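You operate a simulated robot arm through the tools that you are given. There is no shell and no other tool.

You are at the controls of a simulated two-armed robot. One attempt, no reset.

Task
Bring the glass tank to about 200 mm on the supply side and 120 mm on the waste side.
Fine: open each cock half way and shut it at the level. Leave the plain plate in its slot, do not knock the glass and do not overfill.

Only the result counts: the job must be done as asked and must still hold three seconds after the hand-in. Knocking over, shifting, dropping, spilling or breaking anything else fails it.

Robot
Two 7-joint arms with fingered hands on one trunk that stands fixed in place. Base frame: the origin is at the foot of the trunk, x ahead of it, y to its left, z up. Units: m, rad, N and s.
The left shoulder is at [0.05, 0.214, 0.869], the right one opposite. With the tool pointing down near the work surface each hand reaches from about 0.4 to 0.9 m from the base axis, measured 20 degrees to its own side. Payload 3 kg a hand.
The TCP of each hand is the grasp point between the finger pads, 0.026 m short of the fingertips. In the tool frame z runs along the fingers and y along their closing line. Largest opening 0.132 m; the body of the gripper starts 0.073 m behind the TCP. The gripper is a hand of 3 fingers: y runs from the thumb to the fingers, the wrist lies at [0, 0, -0.229] in the tool frame.
Orientation is told as [roll, pitch, yaw] about the base's x, y, z axes, in that order, counted from this pose: with the fingers straight down and closing along the base's y, the tool's x points along the base's -x, its y along +y and its z along -z.

Tools
- The arms move only by the tool step_arm. It takes "left_series", "right_series" or both (then of equal length, played together; a hand with none holds still); each is text: rows parted by semicolons, each of 6 numbers parted by spaces: the shift along the tool's x, y, z in units of 150 mm (1.0 is 150 mm), then the turn, a rotation vector about the tool's x, y, z in units of 45 degrees (1.0 is 45 degrees). In form: x y z wx wy wz; .... A call has 1 to 20 rows; each row is the pose to reach, as a shift and turn from the pose commanded when the call began, along the tool's axes at that moment. A call with a number of a shift or a turn outside -1 to 1 is refused whole. A row lasts 0.2 s, in which the tool goes at most 0.05 m and 0.15 rad; a call with a longer step from one row to the next is refused whole. A pose out of reach is approached as far as the arm can. The call stops where the force on the tool passes 40 N (or 10 N more than at its start, if that is more) or the arm is blocked; 0.2 s more then pass. In this call time passes only in rows, and 0.2 s behind the last. The reply holds the time, the measured pose of the TCP, the force on the tool along the base axes, the opening and the grip force, in the units named above and with some noise, with the torque about the TCP (base axes, N m) and any sound that the robot's microphone picked up, and new pictures: "pictures" is both (left out), scene, wrist or none (wrist: the cameras of the hands that moved).
- Cameras (640 x 400 px; columns grow to the right, rows downward): "scene" is now at [0.0484, 0.0006, 1.5095]; the picture's right is [-0.20, -0.98, 0.00], its down [-0.55, 0.11, -0.83] and it looks along [0.81, -0.17, -0.56] (base axes); focal length 308 px, centre (320, 200). "left" rides on the left gripper at [-0.062, 0.003, -0.092] in its tool frame; the picture's right is [-0.05, -1.00, 0.00], its down [0.83, -0.04, -0.56] and it looks along [0.55, -0.03, 0.83] (tool axes); focal length 230 px, centre (320, 200). "right" rides on the right gripper at [0.062, 0.003, -0.092] in its tool frame; the picture's right is [-0.05, 1.00, 0.00], its down [-0.83, -0.04, -0.56] and it looks along [-0.55, -0.03, 0.83] (tool axes); focal length 230 px, centre (320, 200). There is no depth. A picture from a camera that has moved, and an enlarged one, comes with that camera's place and axes in the base frame and with its lens. The place of the scene camera against the robot may be out by one fixed shift of up to 0.025 m in any direction.
- finger_targets(finger1, finger2, thumb_bend, hand): sets how far each is bent, from 0 (flat) to 1 (curled in); at 0.3 the hand is open as for a grip, at 0.7 the pads meet at the TCP. One left out holds its place. A second passes; each finger stops where it meets its share of the squeeze, and holds until it gets a number again. It is the only way to open and close the hand. It gives what a move gives, with no picture; readings hold the bend of each and the force on the fingers (four entries, about 0 where the hand has none), thumb and palm.
- aim_head(pan, tilt): turns the head with the scene camera to pan (to the left, within 1.501 rad either way) and tilt (down, from -0.506 to 1.204), counted from straight ahead of the robot. It gives what a move gives, and a new picture of the scene camera.
- inspect(camera, box): a new picture of the part [left, top, right, bottom] of that camera's present view, enlarged. It takes no simulated time.
- sign_off(): hands the job in; it is judged then, once.

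Places have to be worked out from the pictures, the camera data and where the tool is seen. Open the grippers and draw the arms clear of the work before you hand the job in, unless the task says otherwise.

The tools are called as a command line: name --argument value ..., lists and objects as JSON in quotes. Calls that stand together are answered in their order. step_arm: Moves the arms, as the interface text tells. Its arguments: {"type":"object","properties":{"left_series":{"type":"string"},"right_series":{"type":"string"},"pictures":{"type":"string","enum":["both","scene","wrist","none"]}},"required":[]} The other tools are called the same way: finger_targets (finger1, finger2, thumb_bend, hand) moves the fingers one by one; aim_head (pan, tilt) turns the head that bears the scene camera; inspect (camera, box) takes an enlarged picture of a part of a camera's view; sign_off () hands the job in.

At the start:

```text
time: 0.0
left_eef_pos: [0.6155, 0.1323, 1.1143]
left_tcp_rot: [-0.001, 0.001, -0.132]
left_contact_force: [0.0, -1.3, -0.3]
left_ft_torque: [-0.01, -0.02, -0.02]
left_width: 0.1317
left_grasp_force: 0.1
left_shape: jaw
left_bend: [0.3, 0.3, 0.3]
left_finger forces: [0.1, 0.0, 0.1, 0.1, 0.1, 0.1]
right_eef_pos: [0.4543, -0.278, 1.0958]
right_tcp_rot: [0.0, -0.001, -0.129]
right_contact_force: [-0.5, 0.8, -0.3]
right_ft_torque: [-0.02, -0.01, -0.02]
right_width: 0.1317
right_grasp_force: 0.1
right_shape: jaw
right_bend: [0.3, 0.3, 0.3]
right_finger forces: [0.0, 0.0, 0.0, 0.0, 0.0, 0.0]
head pan, tilt: [-0.201, 0.592]
```

scene: 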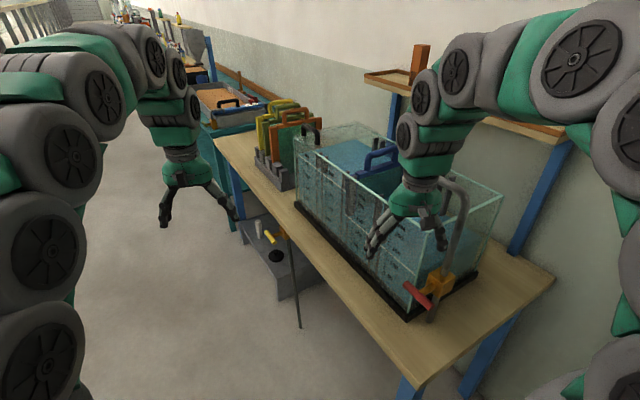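
right: 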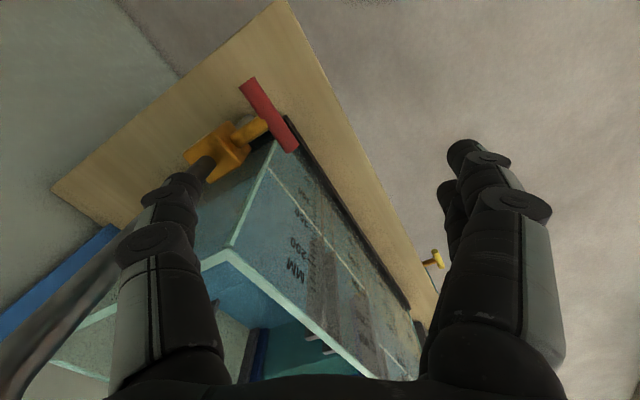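
left: 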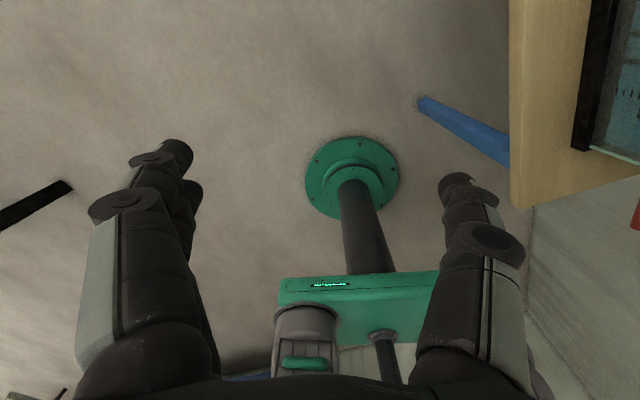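

The scene shows a glass tank on a table ahead-right, with a red-handled cock at the near right and another yellow-handled one below/left. I'll enlarge several regions to understand the layout before moving.

inspect --camera "scene" --box '[280, 100, 520, 250]'

inspect --camera "scene" --box '[360, 200, 560, 325]'

inspect --camera "scene" --box '[200, 180, 360, 330]'

inspect --camera "right" --box '[160, 50, 460, 380]'

```text
2.67 times, centred on (400, 175) of scene
camera zoom: at [0.0484, 0.0006, 1.5095], right [-0.2, -0.98, 0.0], down [-0.55, 0.11, -0.83], along [0.81, -0.17, -0.56], focal length 822 px, centre (107, 267)
```

zoom: 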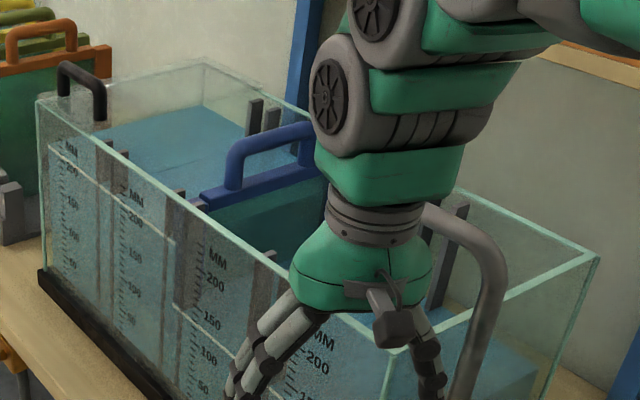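

```text
3.20 times, centred on (460, 262) of scene
camera zoom: at [0.0484, 0.0006, 1.5095], right [-0.2, -0.98, 0.0], down [-0.55, 0.11, -0.83], along [0.81, -0.17, -0.56], focal length 987 px, centre (-128, 0)
```

zoom: 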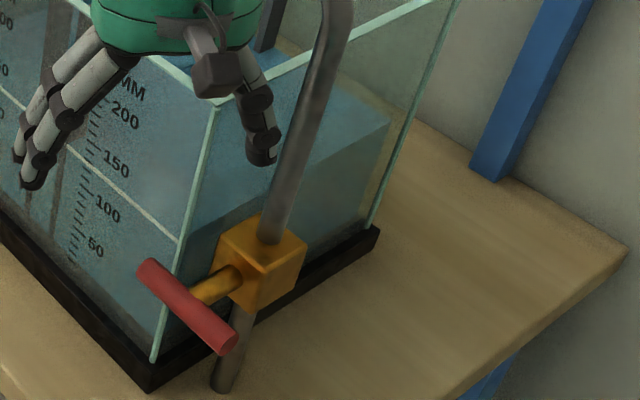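

```text
2.67 times, centred on (280, 255) of scene
camera zoom: at [0.0484, 0.0006, 1.5095], right [-0.2, -0.98, 0.0], down [-0.55, 0.11, -0.83], along [0.81, -0.17, -0.56], focal length 822 px, centre (427, 53)
```

zoom: 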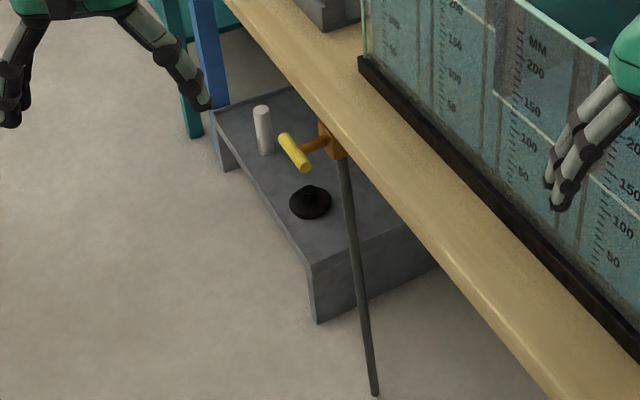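

```text
1.21 times, centred on (310, 215) of right
camera zoom: at [0.3948, -0.2668, 1.1879], right [0.18, 0.98, 0.0], down [0.82, -0.15, 0.56], along [0.55, -0.1, -0.83], focal length 279 px, centre (332, 182)
```

zoom: 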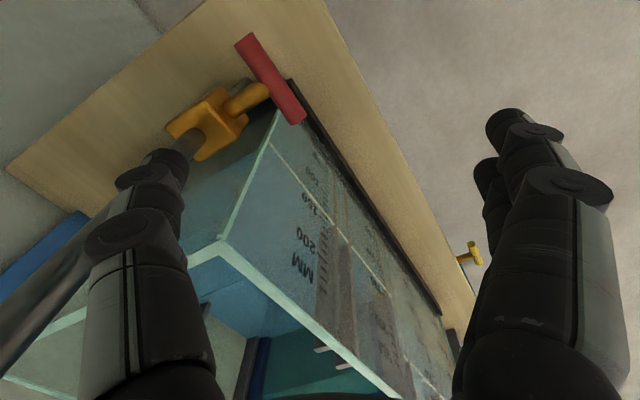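

The white lines on the glass look like waterlines that step at the blue-handled plate (left of it high, right of it low). I'll turn the head for a better view of the whole tank and the low yellow cock.

aim_head --pan -0.35 --tilt 0.75

```text
time: 0.7
left_eef_pos: [0.6153, 0.1319, 1.114]
left_tcp_rot: [0.0, -0.001, -0.13]
left_contact_force: [0.1, -0.4, 0.4]
left_ft_torque: [-0.01, -0.02, 0.01]
left_width: 0.1318
left_grasp_force: 0.1
left_shape: jaw
left_bend: [0.3, 0.3, 0.3]
left_finger forces: [0.1, 0.0, 0.0, 0.0, 0.0, 0.1]
right_eef_pos: [0.4546, -0.2792, 1.096]
right_tcp_rot: [0.003, -0.001, -0.131]
right_contact_force: [-0.4, -0.5, 0.2]
right_ft_torque: [0.01, -0.01, 0.02]
right_width: 0.1321
right_grasp_force: 0.1
right_shape: jaw
right_bend: [0.3, 0.3, 0.3]
right_finger forces: [0.0, 0.0, 0.1, 0.0, 0.0, 0.0]
head pan, tilt: [-0.351, 0.75]
```

scene: 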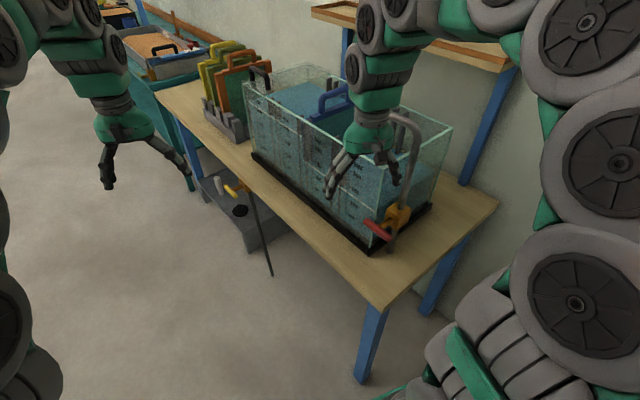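

The view now covers the full table. I'll enlarge the tank and the waste cock area to get the new camera data.

inspect --camera "scene" --box '[230, 60, 470, 260]'

inspect --camera "scene" --box '[180, 160, 300, 280]'

inspect --camera "scene" --box '[340, 170, 460, 260]'

inspect --camera "scene" --box '[190, 30, 370, 140]'

```text
2.00 times, centred on (350, 160) of scene
camera zoom: at [0.0394, -0.0101, 1.4959], right [-0.34, -0.94, 0.0], down [-0.64, 0.23, -0.73], along [0.69, -0.25, -0.68], focal length 617 px, centre (260, 280)
```

zoom: 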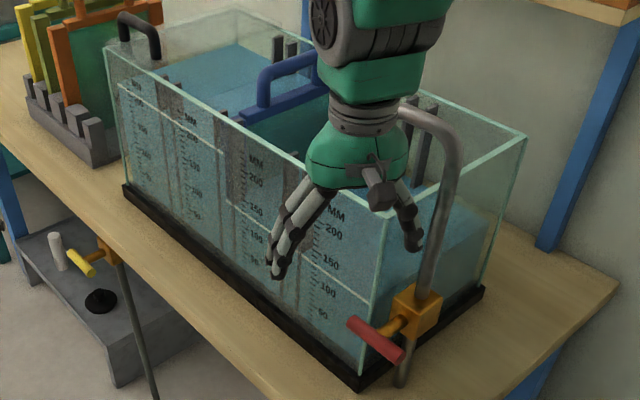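

```text
3.33 times, centred on (240, 220) of scene
camera zoom: at [0.0394, -0.0101, 1.4959], right [-0.34, -0.94, 0.0], down [-0.64, 0.23, -0.73], along [0.69, -0.25, -0.68], focal length 1028 px, centre (587, 133)
```

zoom: 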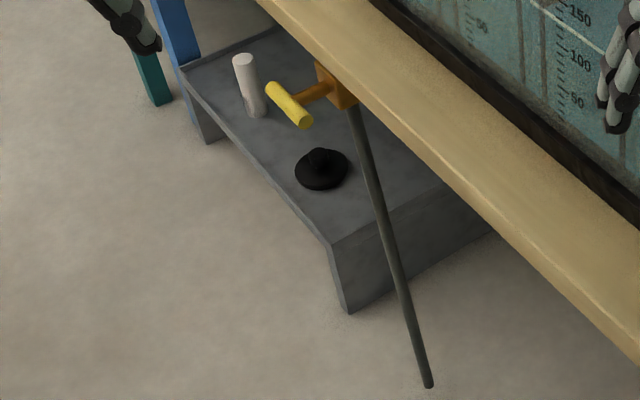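

```text
4.44 times, centred on (400, 215) of scene
camera zoom: at [0.0394, -0.0101, 1.4959], right [-0.34, -0.94, 0.0], down [-0.64, 0.23, -0.73], along [0.69, -0.25, -0.68], focal length 1370 px, centre (-36, 133)
```

zoom: 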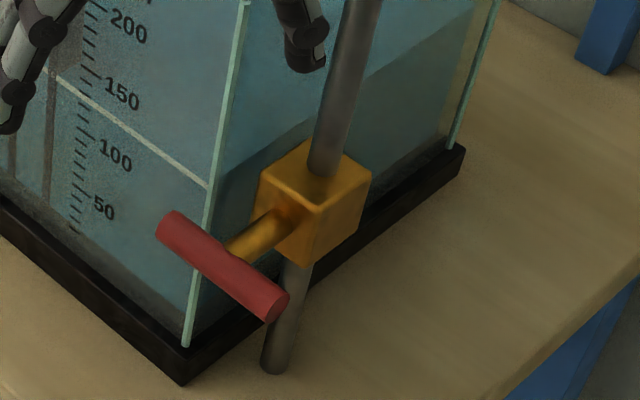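

```text
3.56 times, centred on (280, 85) of scene
camera zoom: at [0.0394, -0.0101, 1.4959], right [-0.34, -0.94, 0.0], down [-0.64, 0.23, -0.73], along [0.69, -0.25, -0.68], focal length 1096 px, centre (462, 609)
```

zoom: 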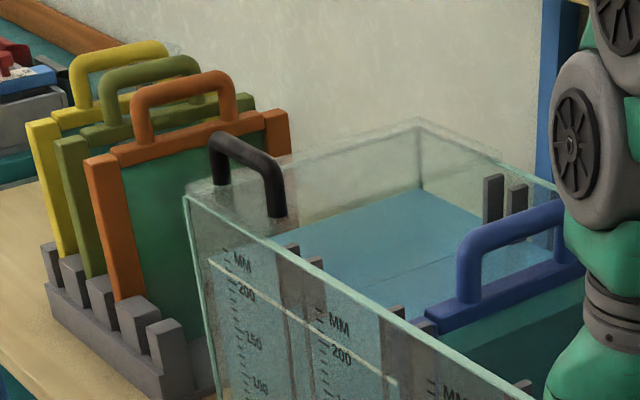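

I judge the table to run at ~19° to x on the robot's right, with tank floor about z≈0.83, rim ≈1.07, and the red handle near (0.44,-0.32,0.94). The right hand is close to the tank's corner, so I'll lift it straight up 150 mm for a second view.

step_arm --right_series "0 0 -0.25 0 0 0; 0 0 -0.5 0 0 0; 0 0 -0.75 0 0 0; 0 0 -1 0 0 0" --pictures "both"

```text
time: 1.7
left_eef_pos: [0.6166, 0.132, 1.1136]
left_tcp_rot: [0.0, 0.0, -0.13]
left_contact_force: [-0.8, 0.1, 0.7]
left_ft_torque: [-0.02, 0.01, 0.01]
left_width: 0.1321
left_grasp_force: 0.1
left_shape: jaw
left_bend: [0.3, 0.3, 0.3]
left_finger forces: [0.0, 0.1, 0.1, 0.0, 0.1, 0.1]
right_eef_pos: [0.4528, -0.2807, 1.2494]
right_tcp_rot: [0.002, 0.0, -0.132]
right_contact_force: [0.1, -0.5, 0.5]
right_ft_torque: [0.0, 0.01, 0.02]
right_width: 0.1318
right_grasp_force: 0.1
right_shape: jaw
right_bend: [0.3, 0.3, 0.3]
right_finger forces: [0.0, 0.0, 0.1, 0.1, 0.0, 0.0]
head pan, tilt: [-0.351, 0.75]
camera right: at [0.3931, -0.2685, 1.3399], right [0.18, 0.98, 0.0], down [0.82, -0.15, 0.56], along [0.55, -0.1, -0.83], focal length 230 px, centre (320, 200)
```

scene: 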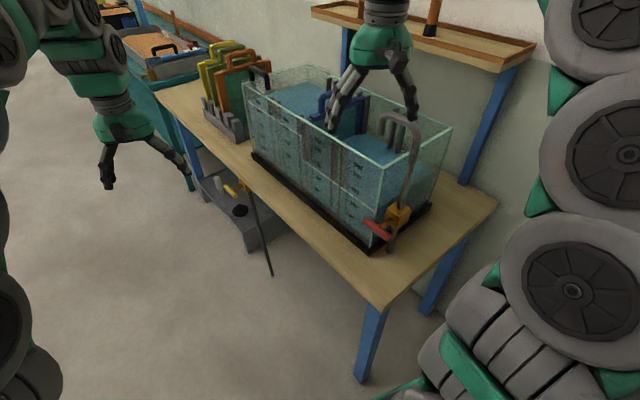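
right: 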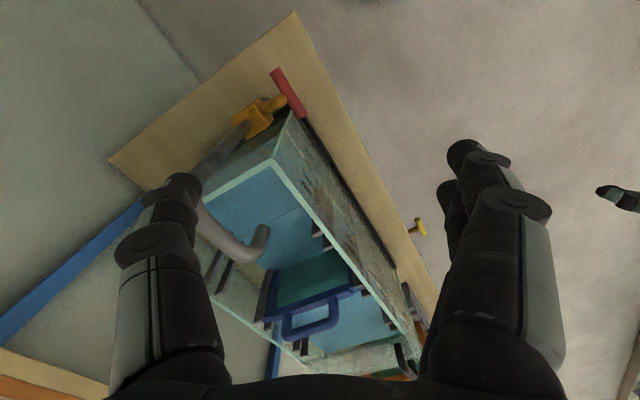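

The view is clear now. I'll enlarge the wrist and scene pictures to fix the positions of both handles and read the levels.

inspect --camera "right" --box '[220, 50, 340, 150]'

inspect --camera "right" --box '[370, 190, 470, 270]'

inspect --camera "scene" --box '[235, 110, 435, 260]'

inspect --camera "scene" --box '[330, 180, 450, 260]'

inspect --camera "scene" --box '[235, 60, 355, 160]'

```text
4.00 times, centred on (280, 100) of right
camera zoom: at [0.3931, -0.2685, 1.3399], right [0.18, 0.98, 0.0], down [0.82, -0.15, 0.56], along [0.55, -0.1, -0.83], focal length 920 px, centre (480, 600)
```

zoom: 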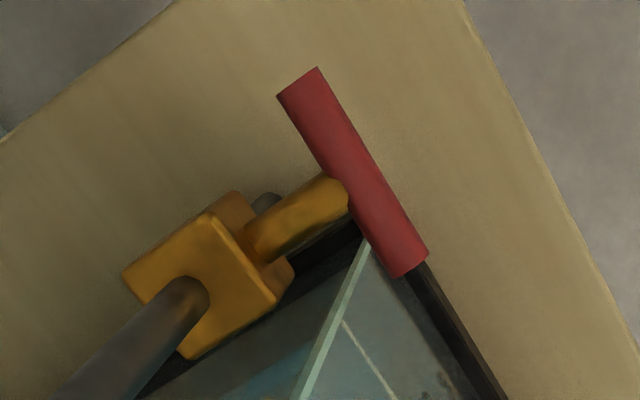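

```text
5.00 times, centred on (420, 230) of right
camera zoom: at [0.3931, -0.2685, 1.3399], right [0.18, 0.98, 0.0], down [0.82, -0.15, 0.56], along [0.55, -0.1, -0.83], focal length 1150 px, centre (-180, 50)
```

zoom: 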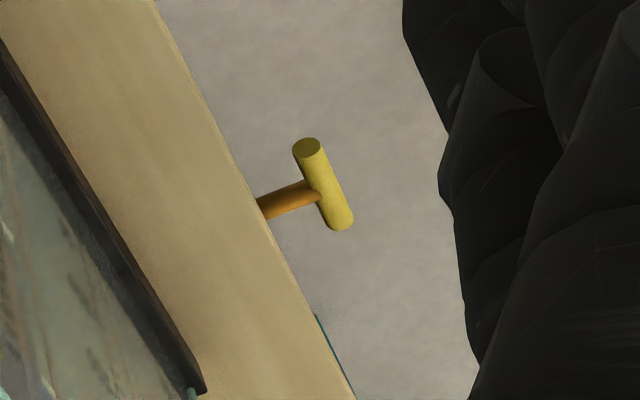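

```text
2.67 times, centred on (335, 185) of scene
camera zoom: at [0.0393, -0.0102, 1.4959], right [-0.34, -0.94, 0.0], down [-0.64, 0.23, -0.73], along [0.69, -0.25, -0.68], focal length 822 px, centre (280, 240)
```

zoom: 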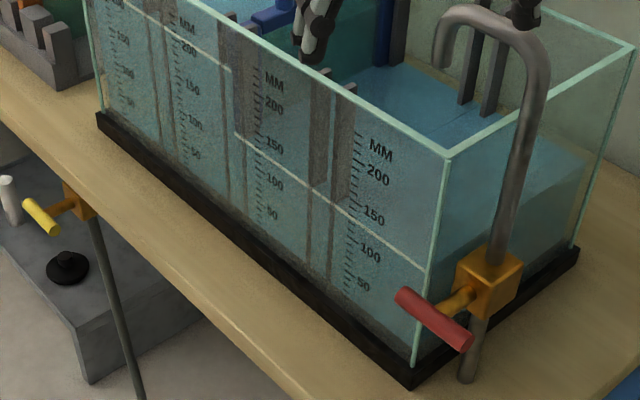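

```text
5.00 times, centred on (390, 220) of scene
camera zoom: at [0.0393, -0.0102, 1.4959], right [-0.34, -0.94, 0.0], down [-0.64, 0.23, -0.73], along [0.69, -0.25, -0.68], focal length 1542 px, centre (-30, 100)
```

zoom: 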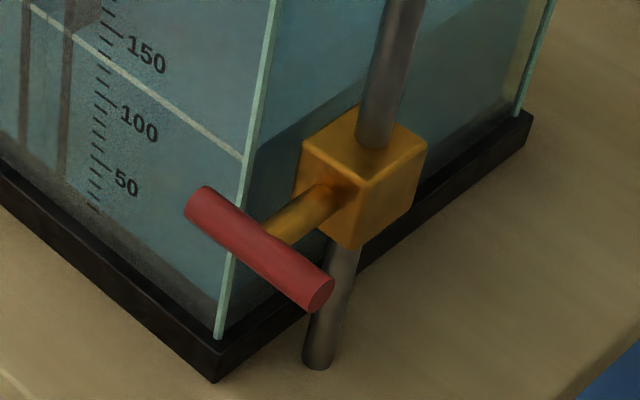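

```text
4.00 times, centred on (295, 110) of scene
camera zoom: at [0.0393, -0.0102, 1.4959], right [-0.34, -0.94, 0.0], down [-0.64, 0.23, -0.73], along [0.69, -0.25, -0.68], focal length 1233 px, centre (420, 560)
```

zoom: 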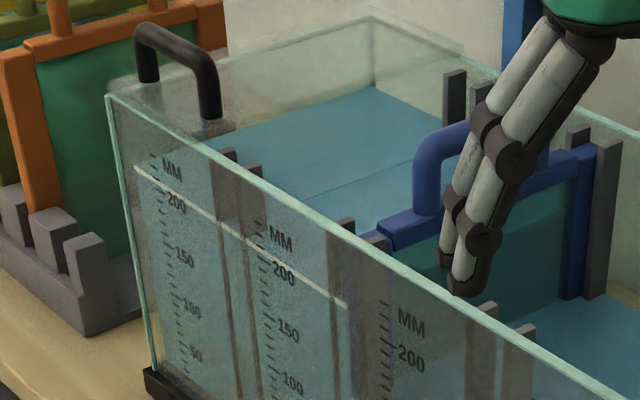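

Triangulating from the two wrist views, the red T-bar is centred near (0.444,-0.331,0.93), ~80 mm long, parallel to the table edge (e1≈(0.946,0.324)). The yellow one is near (1.012,0.0,0.68). I'll yaw the right hand so its closing line lies along the bar, staying high.

step_arm --right_series "0 0 0 0 0 0.1667; 0 0 0 0 0 0.3333; 0 0 0 0 0 0.5; 0 0 0 0 0 0.6667; 0 0 0 0 0 0.8333; 0 0 0 0 0 1.0" --pictures "both"

```text
time: 3.1
left_eef_pos: [0.6166, 0.1332, 1.1133]
left_tcp_rot: [-0.001, 0.002, -0.13]
left_contact_force: [-0.7, 0.3, -0.6]
left_ft_torque: [-0.03, 0.02, 0.0]
left_width: 0.132
left_grasp_force: 0.1
left_shape: jaw
left_bend: [0.3, 0.3, 0.3]
left_finger forces: [0.0, 0.0, 0.0, 0.0, 0.0, 0.0]
right_eef_pos: [0.4549, -0.2787, 1.2471]
right_tcp_rot: [0.001, 0.002, -0.918]
right_contact_force: [0.5, 0.4, 0.6]
right_ft_torque: [0.04, 0.01, -0.02]
right_width: 0.132
right_grasp_force: 0.1
right_shape: jaw
right_bend: [0.3, 0.3, 0.3]
right_finger forces: [0.0, 0.1, 0.0, 0.1, 0.0, 0.0]
head pan, tilt: [-0.351, 0.75]
camera right: at [0.4201, -0.2271, 1.3384], right [0.83, 0.56, 0.0], down [0.47, -0.69, 0.55], along [0.31, -0.46, -0.83], focal length 230 px, centre (320, 200)
```

scene: 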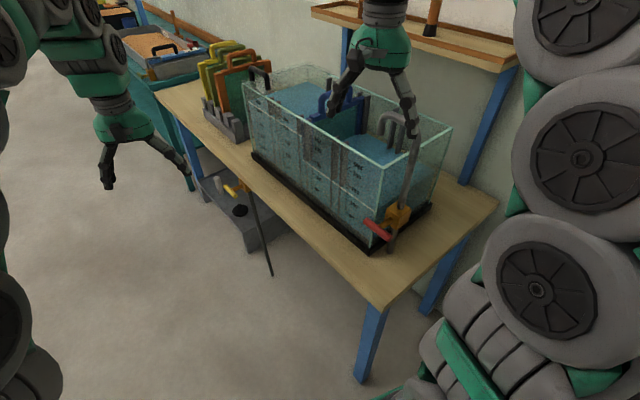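
right: 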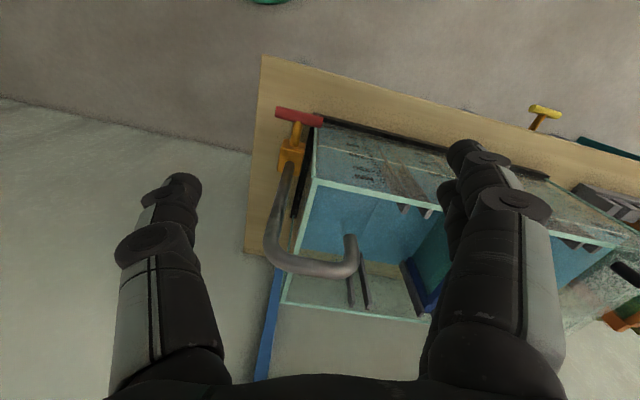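

The wrist now looks straight along the table. I'll enlarge this to refine the red bar's position, pipe and glass corner.

inspect --camera "right" --box '[250, 80, 370, 180]'

inspect --camera "right" --box '[500, 80, 600, 160]'

```text
4.00 times, centred on (310, 130) of right
camera zoom: at [0.4201, -0.2271, 1.3384], right [0.83, 0.56, 0.0], down [0.47, -0.69, 0.55], along [0.31, -0.46, -0.83], focal length 920 px, centre (360, 480)
```

zoom: 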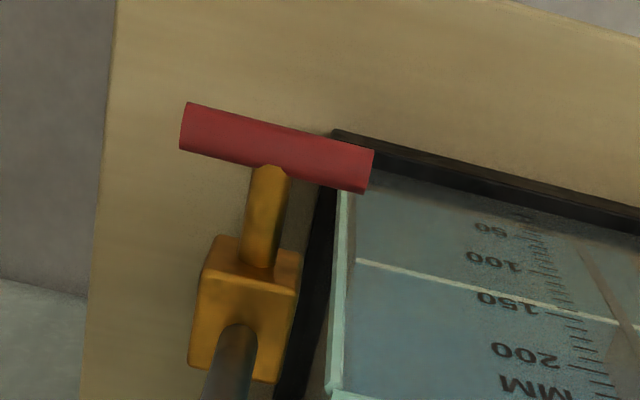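

```text
5.00 times, centred on (550, 120) of right
camera zoom: at [0.4201, -0.2271, 1.3384], right [0.83, 0.56, 0.0], down [0.47, -0.69, 0.55], along [0.31, -0.46, -0.83], focal length 1150 px, centre (-830, 600)
```

zoom: 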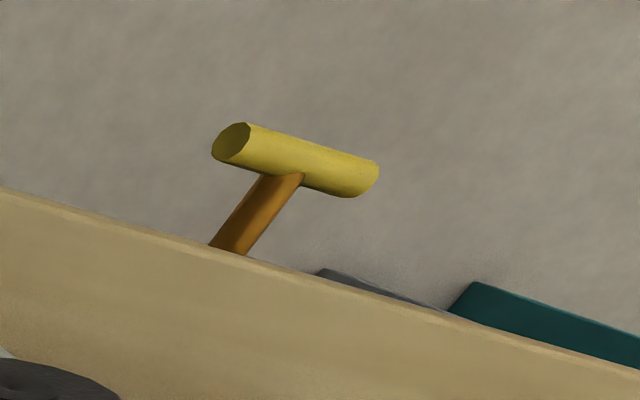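

Red bar refined to about (0.446,-0.330,~0.92), ends at e1 ±40 mm, 35 mm in front of the glass plane. I'll close the right hand to use it as a poker and see its shape.

finger_targets --hand "right" --finger1 0.7 --finger2 0.7 --thumb_bend 0.7

inspect --camera "right" --box '[0, 0, 640, 400]'

inspect --camera "scene" --box '[300, 0, 480, 160]'

```text
time: 4.1
left_eef_pos: [0.616, 0.1322, 1.1138]
left_tcp_rot: [-0.001, 0.0, -0.132]
left_contact_force: [0.7, -0.1, 0.5]
left_ft_torque: [0.0, -0.01, 0.04]
left_width: 0.1318
left_grasp_force: 0.1
left_shape: jaw
left_bend: [0.3, 0.3, 0.3]
left_finger forces: [0.0, 0.1, 0.0, 0.0, 0.0, 0.0]
right_eef_pos: [0.4542, -0.279, 1.2467]
right_tcp_rot: [0.001, 0.0, -0.917]
right_contact_force: [-0.7, -0.5, -0.2]
right_ft_torque: [-0.01, 0.02, 0.02]
right_width: 0.0063
right_grasp_force: 0.0
right_shape: fingers
right_bend: [0.7, 0.7, 0.7]
right_finger forces: [0.0, 0.0, 0.1, 0.0, 0.0, 0.0]
head pan, tilt: [-0.351, 0.75]
```

```text
1.00 times, centred on (320, 200) of right (not enlarged: the box is as wide or as high as the picture)
camera zoom: at [0.42, -0.2274, 1.3384], right [0.82, 0.57, 0.0], down [0.47, -0.69, 0.56], along [0.31, -0.46, -0.83], focal length 230 px, centre (320, 200)
```

zoom: 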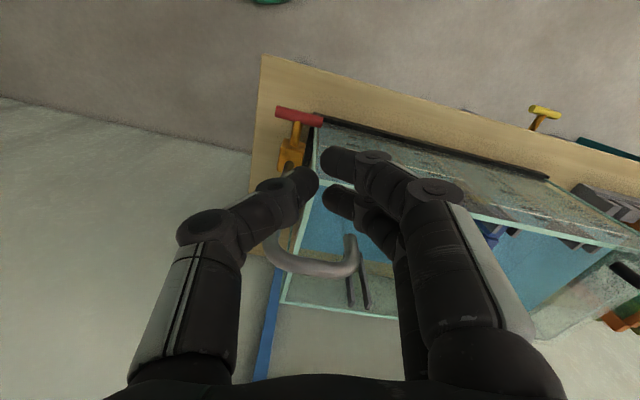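

```text
2.50 times, centred on (390, 80) of scene
camera zoom: at [0.0393, -0.0102, 1.4959], right [-0.34, -0.94, 0.0], down [-0.64, 0.23, -0.73], along [0.69, -0.25, -0.68], focal length 771 px, centre (145, 500)
```

zoom: 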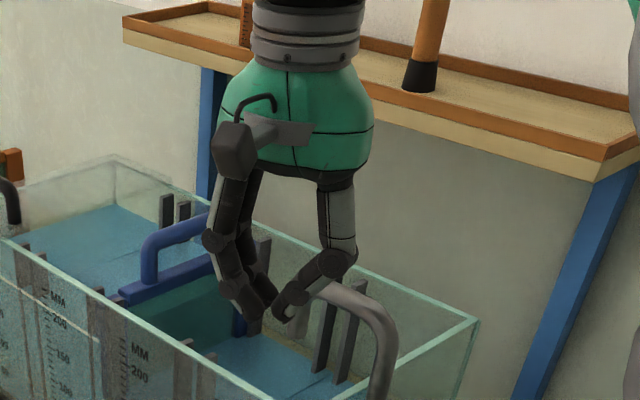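

The closed fingers make a compact fist, and the wrist flange is wider than the palm, so I'll tilt the tool ~30° with the wrist toward the robot to keep clear of the glass rim. First I'll finish the yaw to align with the bar.

step_arm --right_series "0 0 0 0 0 0.13; 0 0 0 0 0 0.25; 0 0 0 0 0 0.366" --pictures "none"

```text
time: 4.9
left_eef_pos: [0.6166, 0.1313, 1.1137]
left_tcp_rot: [0.0, 0.0, -0.131]
left_contact_force: [-0.2, 0.2, 1.4]
left_ft_torque: [0.01, 0.01, -0.03]
left_width: 0.1319
left_grasp_force: 0.0
left_shape: jaw
left_bend: [0.3, 0.3, 0.3]
left_finger forces: [0.0, 0.0, 0.0, 0.0, 0.1, 0.0]
right_eef_pos: [0.4549, -0.2784, 1.2467]
right_tcp_rot: [0.001, 0.0, -1.206]
right_contact_force: [-0.6, 0.0, 1.1]
right_ft_torque: [0.02, 0.03, 0.03]
right_width: 0.0062
right_grasp_force: 0.1
right_shape: fingers
right_bend: [0.7, 0.7, 0.7]
right_finger forces: [0.0, 0.0, 0.0, 0.1, 0.0, 0.0]
head pan, tilt: [-0.351, 0.75]
```

Yaw is now aligned with the bar. Next I tilt the tool 30° (wrist back toward the robot) while sliding to above the bar's near end, staying at the same height.

step_arm --right_series "-0.056 -0.073 0 -0.133 0 0; -0.112 -0.146 0 -0.267 0 0; -0.169 -0.22 0 -0.4 0 0; -0.225 -0.293 0 -0.533 0 0; -0.281 -0.366 0 -0.667 0 0" --pictures "both"

```text
time: 6.1
left_eef_pos: [0.6161, 0.1315, 1.114]
left_tcp_rot: [-0.001, -0.001, -0.131]
left_contact_force: [-0.1, 0.2, 0.0]
left_ft_torque: [-0.01, -0.02, 0.04]
left_width: 0.1319
left_grasp_force: 0.1
left_shape: jaw
left_bend: [0.3, 0.3, 0.3]
left_finger forces: [0.0, 0.0, 0.1, 0.0, 0.0, 0.0]
right_eef_pos: [0.418, -0.3361, 1.2472]
right_tcp_rot: [0.525, 0.002, -1.204]
right_contact_force: [-1.0, -0.1, -0.8]
right_ft_torque: [0.03, -0.04, -0.02]
right_width: 0.0061
right_grasp_force: 0.0
right_shape: fingers
right_bend: [0.7, 0.7, 0.7]
right_finger forces: [0.1, 0.0, 0.0, 0.0, 0.1, 0.0]
head pan, tilt: [-0.351, 0.75]
camera right: at [0.3558, -0.294, 1.3279], right [0.82, 0.26, 0.5], down [0.0, -0.89, 0.46], along [0.57, -0.38, -0.73], focal length 230 px, centre (320, 200)
```

scene: 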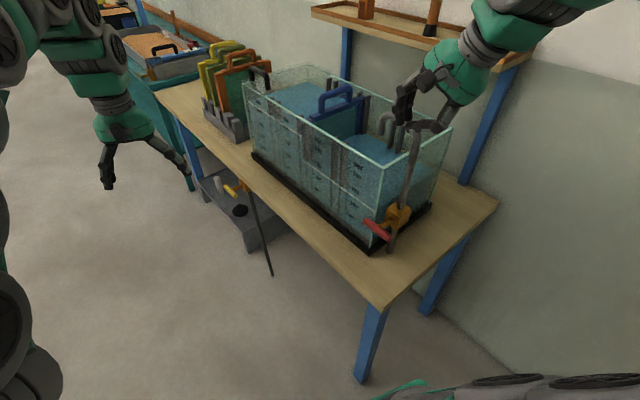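
right: 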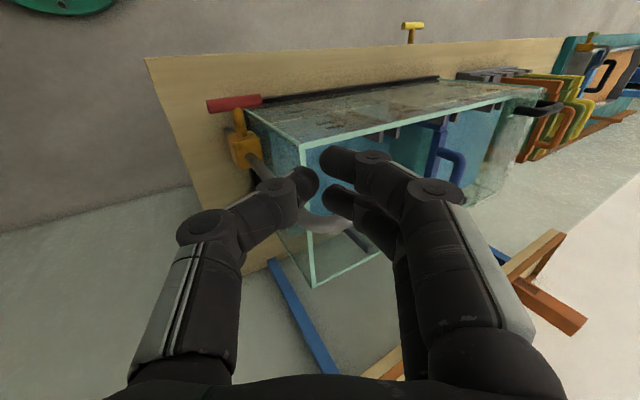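

The tilt worked; the hand is above the near end with thumb lowest. I'll descend vertically 130 mm (down = +z·0.866, −y·0.5 in tool axes).

step_arm --right_series "0 -0.108 0.188 0 0 0; 0 -0.217 0.375 0 0 0; 0 -0.325 0.563 0 0 0; 0 -0.433 0.75 0 0 0" --pictures "both"

```text
time: 7.1
left_eef_pos: [0.6161, 0.1326, 1.1132]
left_tcp_rot: [0.0, 0.0, -0.13]
left_contact_force: [0.0, -0.1, -0.5]
left_ft_torque: [-0.01, -0.01, -0.03]
left_width: 0.1318
left_grasp_force: 0.0
left_shape: jaw
left_bend: [0.3, 0.3, 0.3]
left_finger forces: [0.0, 0.0, 0.0, 0.0, 0.1, 0.1]
right_eef_pos: [0.4179, -0.3372, 1.116]
right_tcp_rot: [0.524, 0.0, -1.202]
right_contact_force: [0.9, -0.3, -0.7]
right_ft_torque: [0.01, -0.02, 0.0]
right_width: 0.0058
right_grasp_force: 0.1
right_shape: fingers
right_bend: [0.7, 0.7, 0.7]
right_finger forces: [0.0, 0.0, 0.1, 0.0, 0.1, 0.1]
head pan, tilt: [-0.351, 0.75]
camera right: at [0.3563, -0.2941, 1.1968], right [0.83, 0.26, 0.5], down [0.0, -0.89, 0.46], along [0.56, -0.38, -0.73], focal length 230 px, centre (320, 200)
```

scene: 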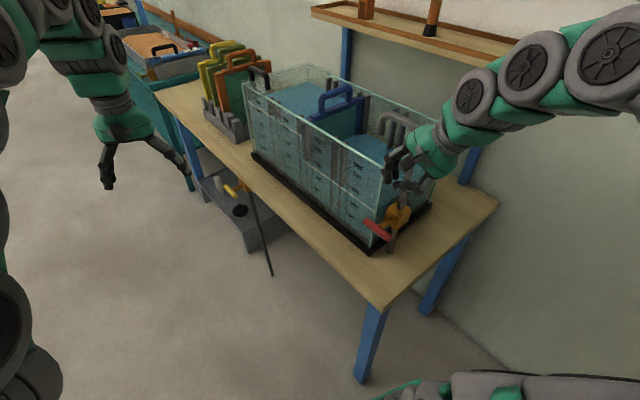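
right: 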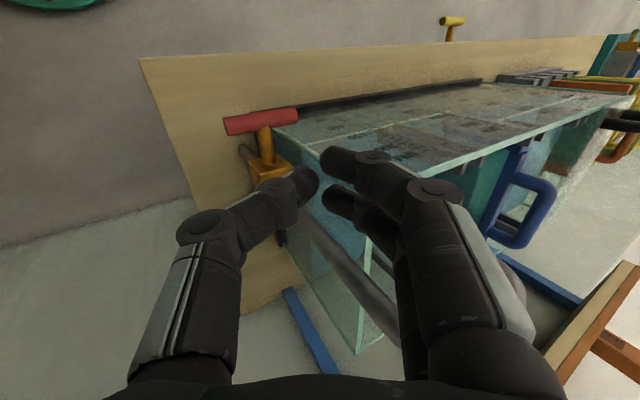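

I'll enlarge the wrist view to refine the red bar's height before the final descent.

inspect --camera "right" --box '[210, 90, 330, 190]'

inspect --camera "scene" --box '[340, 100, 480, 260]'

```text
4.00 times, centred on (270, 140) of right
camera zoom: at [0.3563, -0.2941, 1.1968], right [0.83, 0.26, 0.5], down [0.0, -0.89, 0.46], along [0.56, -0.38, -0.73], focal length 920 px, centre (520, 440)
```

zoom: 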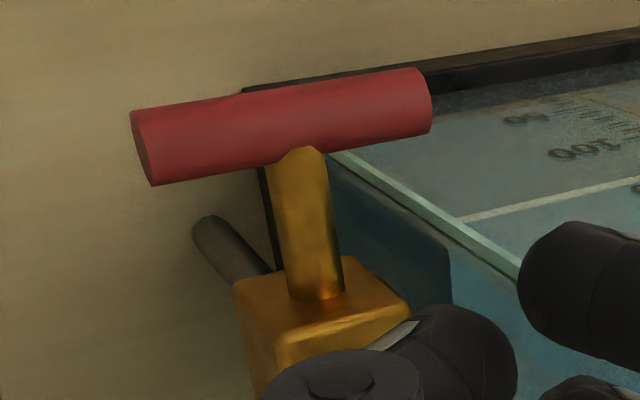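

```text
2.50 times, centred on (410, 180) of scene
camera zoom: at [0.0393, -0.0102, 1.4959], right [-0.34, -0.94, 0.0], down [-0.64, 0.23, -0.73], along [0.69, -0.25, -0.68], focal length 771 px, centre (95, 250)
```

zoom: 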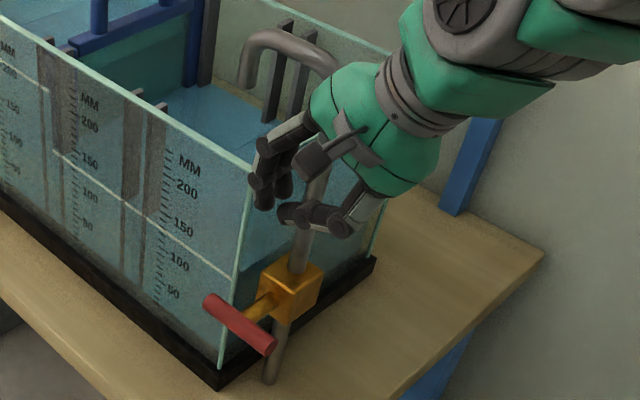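

Triangulation with the previous shot gives the bar axis at (0.446,-0.329,0.935), radius ≈10 mm. Before touching it, I'll read both levels closely in the scene view.

inspect --camera "scene" --box '[340, 155, 400, 225]'

inspect --camera "scene" --box '[240, 85, 300, 145]'

inspect --camera "scene" --box '[300, 120, 360, 190]'

```text
5.71 times, centred on (370, 190) of scene
camera zoom: at [0.0393, -0.0102, 1.4959], right [-0.34, -0.94, 0.0], down [-0.64, 0.23, -0.73], along [0.69, -0.25, -0.68], focal length 1762 px, centre (34, 257)
```

zoom: 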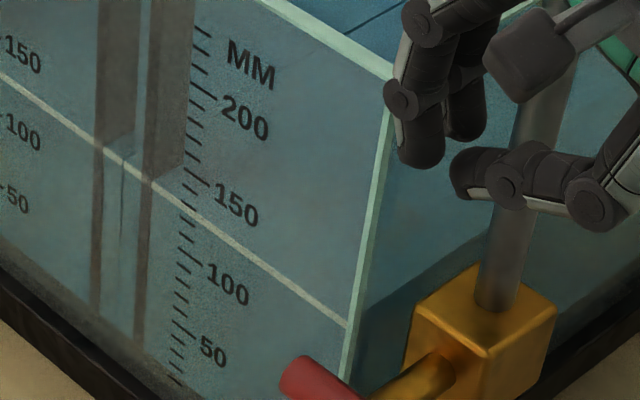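

```text
6.67 times, centred on (270, 115) of scene
camera zoom: at [0.0393, -0.0102, 1.4959], right [-0.34, -0.94, 0.0], down [-0.64, 0.23, -0.73], along [0.69, -0.25, -0.68], focal length 2056 px, centre (653, 767)
```

zoom: 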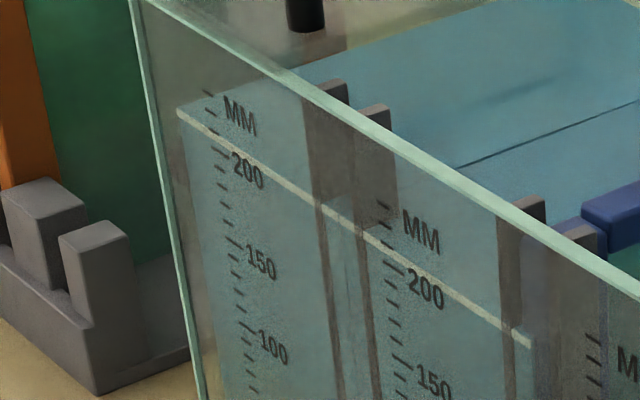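

```text
5.71 times, centred on (330, 155) of scene
camera zoom: at [0.0393, -0.0102, 1.4959], right [-0.34, -0.94, 0.0], down [-0.64, 0.23, -0.73], along [0.69, -0.25, -0.68], focal length 1762 px, centre (263, 457)
```

zoom: 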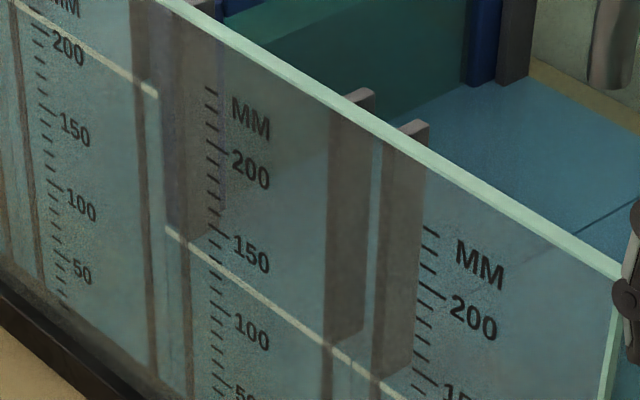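

Readings: supply side ≈130 mm, waste side ≈210 mm (ticks every 10 mm). Now I descend to just above the bar's near end (TCP z≈0.985).

step_arm --right_series "0 -0.11 0.19 0 0 0; 0 -0.22 0.38 0 0 0; 0 -0.33 0.571 0 0 0; 0 -0.4 0.693 0 0 0; 0 -0.437 0.756 0 0 0" --pictures "both"

```text
time: 8.3
left_eef_pos: [0.6171, 0.1326, 1.114]
left_tcp_rot: [0.0, -0.001, -0.131]
left_contact_force: [0.2, 0.2, -0.7]
left_ft_torque: [-0.03, 0.02, 0.02]
left_width: 0.1319
left_grasp_force: 0.2
left_shape: jaw
left_bend: [0.3, 0.3, 0.3]
left_finger forces: [0.0, 0.0, 0.0, 0.1, 0.1, 0.0]
right_eef_pos: [0.4179, -0.3374, 0.9848]
right_tcp_rot: [0.525, 0.001, -1.202]
right_contact_force: [0.2, -1.0, -0.6]
right_ft_torque: [-0.02, 0.0, 0.0]
right_width: 0.0059
right_grasp_force: 0.1
right_shape: fingers
right_bend: [0.7, 0.7, 0.7]
right_finger forces: [0.0, 0.0, 0.1, 0.0, 0.1, 0.1]
head pan, tilt: [-0.351, 0.75]
camera right: at [0.3567, -0.2944, 1.066], right [0.83, 0.26, 0.5], down [0.0, -0.89, 0.46], along [0.56, -0.38, -0.73], focal length 230 px, centre (320, 200)
```

scene: 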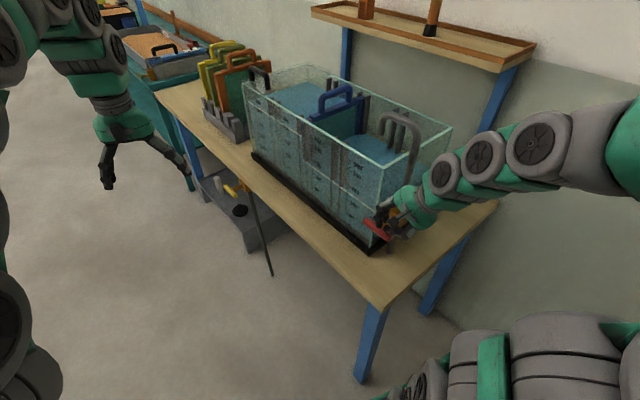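
right: 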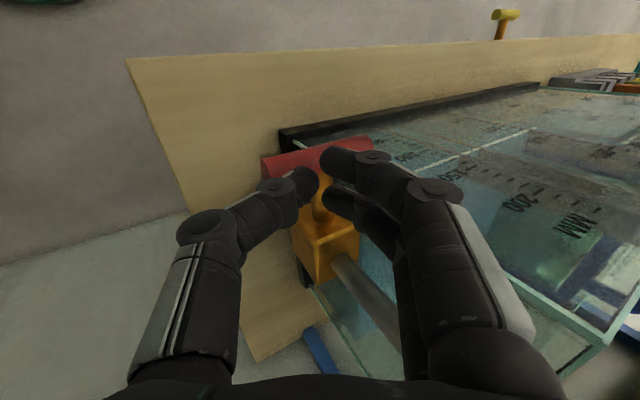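

inspect --camera "right" --box '[240, 110, 400, 220]'

inspect --camera "scene" --box '[340, 160, 460, 260]'

```text
3.64 times, centred on (320, 165) of right
camera zoom: at [0.3567, -0.2944, 1.066], right [0.83, 0.26, 0.5], down [0.0, -0.89, 0.46], along [0.56, -0.38, -0.73], focal length 837 px, centre (320, 327)
```

zoom: 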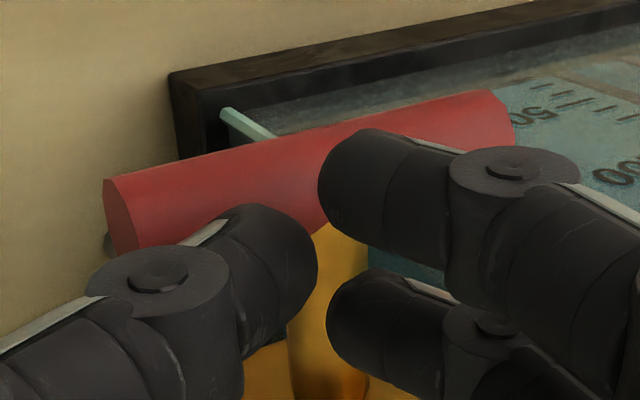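

```text
4.00 times, centred on (400, 210) of scene
camera zoom: at [0.0393, -0.0102, 1.4959], right [-0.34, -0.94, 0.0], down [-0.64, 0.23, -0.73], along [0.69, -0.25, -0.68], focal length 1233 px, centre (0, 160)
```

zoom: 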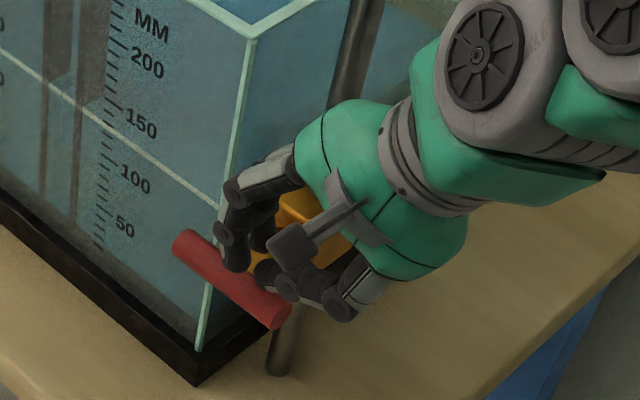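

The thumb tip sits about 14 mm above the bar top, 22 mm from the stem axis on the near side. I'll lower in small steps and watch force to test which way the cock turns.

step_arm --right_series "0 -0.0167 0.0289 0 0 0; 0 -0.0333 0.0577 0 0 0; 0 -0.05 0.0866 0 0 0" --pictures "none"

```text
time: 9.1
left_eef_pos: [0.6163, 0.1317, 1.1128]
left_tcp_rot: [0.001, 0.0, -0.132]
left_contact_force: [-0.5, -0.5, -0.9]
left_ft_torque: [0.0, -0.02, 0.05]
left_width: 0.1318
left_grasp_force: 0.2
left_shape: jaw
left_bend: [0.3, 0.3, 0.3]
left_finger forces: [0.0, 0.0, 0.0, 0.0, 0.1, 0.0]
right_eef_pos: [0.415, -0.3324, 0.9778]
right_tcp_rot: [0.517, 0.017, -1.192]
right_contact_force: [0.2, 0.2, 0.3]
right_ft_torque: [-0.03, 0.0, 0.0]
right_width: 0.0058
right_grasp_force: 0.1
right_shape: fingers
right_bend: [0.7, 0.7, 0.7]
right_finger forces: [0.1, 0.0, 0.1, 0.0, 0.1, 0.0]
right hand out of reach, approached as far as the arm can: row 2, 3
head pan, tilt: [-0.351, 0.75]
```

The folded arm ran out of reach at this tilt (wrist too close to the shoulder). I'll rise 40 mm, then reduce the tilt to about 8° for the near-end push.

step_arm --right_series "0 0.067 -0.115 0 0 0; 0 0.133 -0.231 0 0 0; 0 0.133 -0.231 0.12 0 0; 0 0.133 -0.231 0.25 0 0; 0 0.133 -0.231 0.37 0 0; 0 0.133 -0.231 0.489 0 0" --pictures "wrist"

```text
time: 10.5
left_eef_pos: [0.6156, 0.1318, 1.1134]
left_tcp_rot: [0.0, 0.001, -0.132]
left_contact_force: [0.9, 0.1, 0.3]
left_ft_torque: [0.02, -0.04, -0.01]
left_width: 0.1318
left_grasp_force: 0.0
left_shape: jaw
left_bend: [0.3, 0.3, 0.3]
left_finger forces: [0.1, 0.0, 0.1, 0.0, 0.0, 0.0]
right_eef_pos: [0.4157, -0.3308, 1.0181]
right_tcp_rot: [0.139, 0.001, -1.205]
right_contact_force: [-0.8, 0.0, -0.2]
right_ft_torque: [0.02, 0.0, -0.01]
right_width: 0.0061
right_grasp_force: 0.0
right_shape: fingers
right_bend: [0.7, 0.7, 0.7]
right_finger forces: [0.1, 0.0, 0.1, 0.1, 0.0, 0.1]
head pan, tilt: [-0.351, 0.75]
camera right: at [0.3848, -0.2777, 1.1097], right [0.94, 0.31, 0.14], down [0.19, -0.82, 0.54], along [0.28, -0.49, -0.83], focal length 230 px, centre (320, 200)
```

right: 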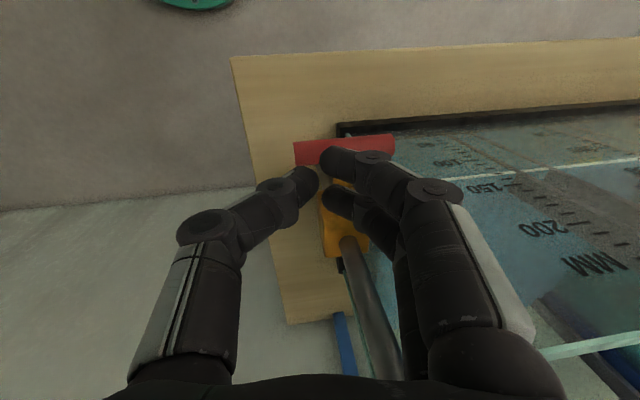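

The tilt is now 8° and reach is fine. I'll open the thumb so only the two fingers press, then shift so they sit over the near end of the bar and lower to just above it.

finger_targets --hand "right" --thumb_bend 0.2

step_arm --right_series "-0.017 -0.048 0.095 0 0 0; -0.035 -0.096 0.189 0 0 0" --pictures "both"

```text
time: 11.5
left_eef_pos: [0.6155, 0.132, 1.1136]
left_tcp_rot: [-0.002, 0.001, -0.131]
left_contact_force: [-0.5, 0.5, -0.8]
left_ft_torque: [0.02, 0.0, -0.03]
left_width: 0.132
left_grasp_force: 0.2
left_shape: jaw
left_bend: [0.3, 0.3, 0.3]
left_finger forces: [0.0, 0.1, 0.0, 0.1, 0.0, 0.0]
right_eef_pos: [0.4147, -0.3316, 1.0182]
right_tcp_rot: [0.14, 0.001, -1.203]
right_contact_force: [-0.6, -0.2, 0.1]
right_ft_torque: [0.0, -0.01, 0.01]
right_width: 0.079
right_grasp_force: 0.0
right_shape: fingers
right_bend: [0.7, 0.7, 0.2]
right_finger forces: [0.0, 0.0, 0.0, 0.0, 0.0, 0.0]
head pan, tilt: [-0.351, 0.75]
```

```text
time: 12.1
left_eef_pos: [0.6169, 0.1327, 1.1139]
left_tcp_rot: [0.0, -0.001, -0.13]
left_contact_force: [-0.9, -0.6, 0.6]
left_ft_torque: [-0.01, 0.03, 0.03]
left_width: 0.1318
left_grasp_force: 0.0
left_shape: jaw
left_bend: [0.3, 0.3, 0.3]
left_finger forces: [0.0, 0.0, 0.0, 0.0, 0.0, 0.0]
right_eef_pos: [0.4087, -0.3403, 0.9876]
right_tcp_rot: [0.139, 0.0, -1.203]
right_contact_force: [0.0, -0.1, 0.3]
right_ft_torque: [-0.02, 0.04, -0.01]
right_width: 0.0795
right_grasp_force: 0.0
right_shape: fingers
right_bend: [0.7, 0.7, 0.2]
right_finger forces: [0.0, 0.0, 0.1, 0.0, 0.0, 0.0]
head pan, tilt: [-0.351, 0.75]
camera right: at [0.3781, -0.2861, 1.0786], right [0.94, 0.31, 0.14], down [0.19, -0.82, 0.54], along [0.28, -0.49, -0.83], focal length 230 px, centre (320, 200)
```

scene: 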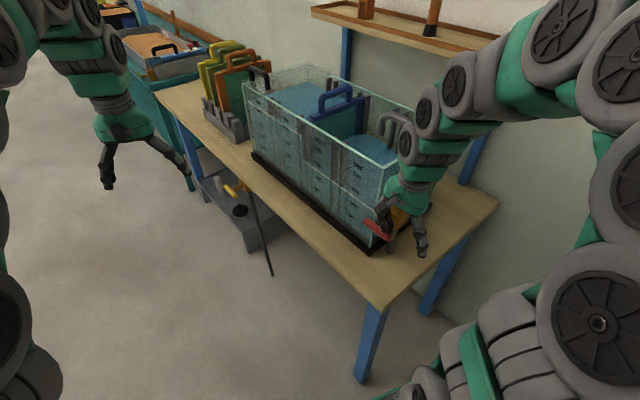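
right: 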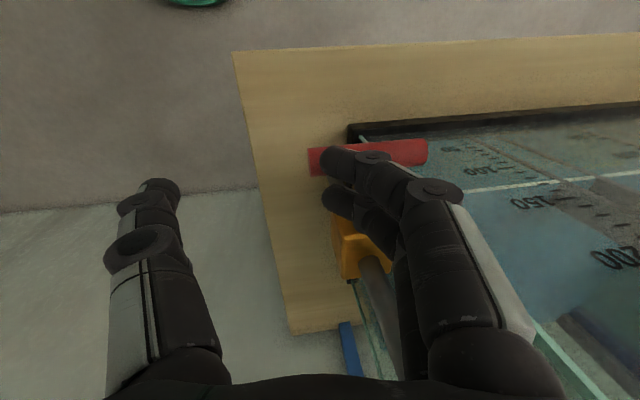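

inspect --camera "right" --box '[280, 110, 460, 230]'

inspect --camera "scene" --box '[340, 160, 460, 270]'

```text
3.33 times, centred on (370, 170) of right
camera zoom: at [0.3781, -0.2861, 1.0786], right [0.94, 0.31, 0.14], down [0.19, -0.82, 0.54], along [0.28, -0.49, -0.83], focal length 767 px, centre (153, 300)
```

zoom: 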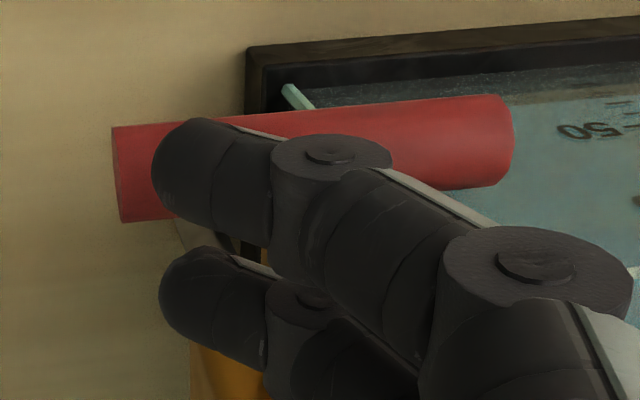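

```text
3.64 times, centred on (400, 215) of scene
camera zoom: at [0.0393, -0.0102, 1.4959], right [-0.34, -0.94, 0.0], down [-0.64, 0.23, -0.73], along [0.69, -0.25, -0.68], focal length 1121 px, centre (29, 146)
```

zoom: 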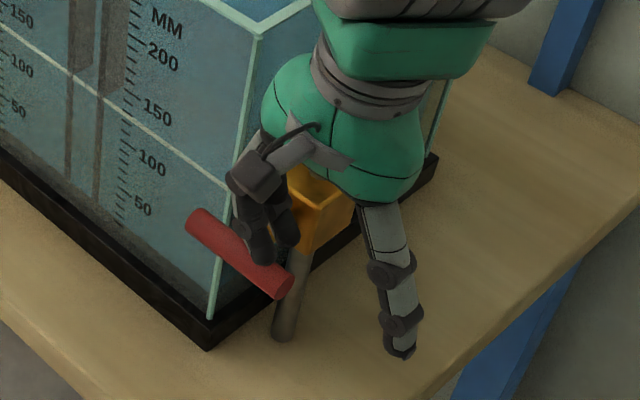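

Both fingertips straddle the bar's near end (e1≈0.269), ~12 mm above it. I'll lower 16 mm in small steps and read the force at contact.

step_arm --right_series "0 -0.0046 0.033 0 0 0; 0 -0.0093 0.066 0 0 0; 0 -0.0148 0.1056 0 0 0" --pictures "none"

```text
time: 12.9
left_eef_pos: [0.6166, 0.1321, 1.113]
left_tcp_rot: [-0.001, -0.002, -0.13]
left_contact_force: [-0.1, 0.7, 0.3]
left_ft_torque: [0.01, -0.01, 0.01]
left_width: 0.1317
left_grasp_force: 0.1
left_shape: jaw
left_bend: [0.3, 0.3, 0.3]
left_finger forces: [0.1, 0.0, 0.0, 0.0, 0.0, 0.0]
right_eef_pos: [0.4064, -0.341, 0.9724]
right_tcp_rot: [0.138, -0.002, -1.205]
right_contact_force: [-0.8, 0.9, -0.4]
right_ft_torque: [0.03, 0.01, 0.01]
right_width: 0.0796
right_grasp_force: 0.0
right_shape: fingers
right_bend: [0.7, 0.7, 0.2]
right_finger forces: [0.1, 0.0, 0.0, 0.0, 0.0, 0.1]
head pan, tilt: [-0.351, 0.75]
```

No contact at z=0.972. I continue down 8 mm more.

step_arm --right_series "0 -0.0037 0.0264 0 0 0; 0 -0.0074 0.0528 0 0 0" --pictures "none"

```text
time: 13.5
left_eef_pos: [0.6164, 0.1316, 1.1141]
left_tcp_rot: [0.001, 0.0, -0.131]
left_contact_force: [0.6, -0.7, 0.1]
left_ft_torque: [-0.01, 0.0, 0.03]
left_width: 0.1316
left_grasp_force: 0.1
left_shape: jaw
left_bend: [0.3, 0.3, 0.3]
left_finger forces: [0.0, 0.1, 0.0, 0.1, 0.1, 0.1]
right_eef_pos: [0.4099, -0.3411, 0.9651]
right_tcp_rot: [0.143, -0.002, -1.205]
right_contact_force: [6.2, -5.5, 19.5]
right_ft_torque: [-0.22, -0.36, -0.05]
right_width: 0.0794
right_grasp_force: 10.8
right_shape: fingers
right_bend: [0.7, 0.73, 0.2]
right_finger forces: [0.0, 21.5, 0.0, 0.0, 0.1, 0.0]
head pan, tilt: [-0.351, 0.75]
```

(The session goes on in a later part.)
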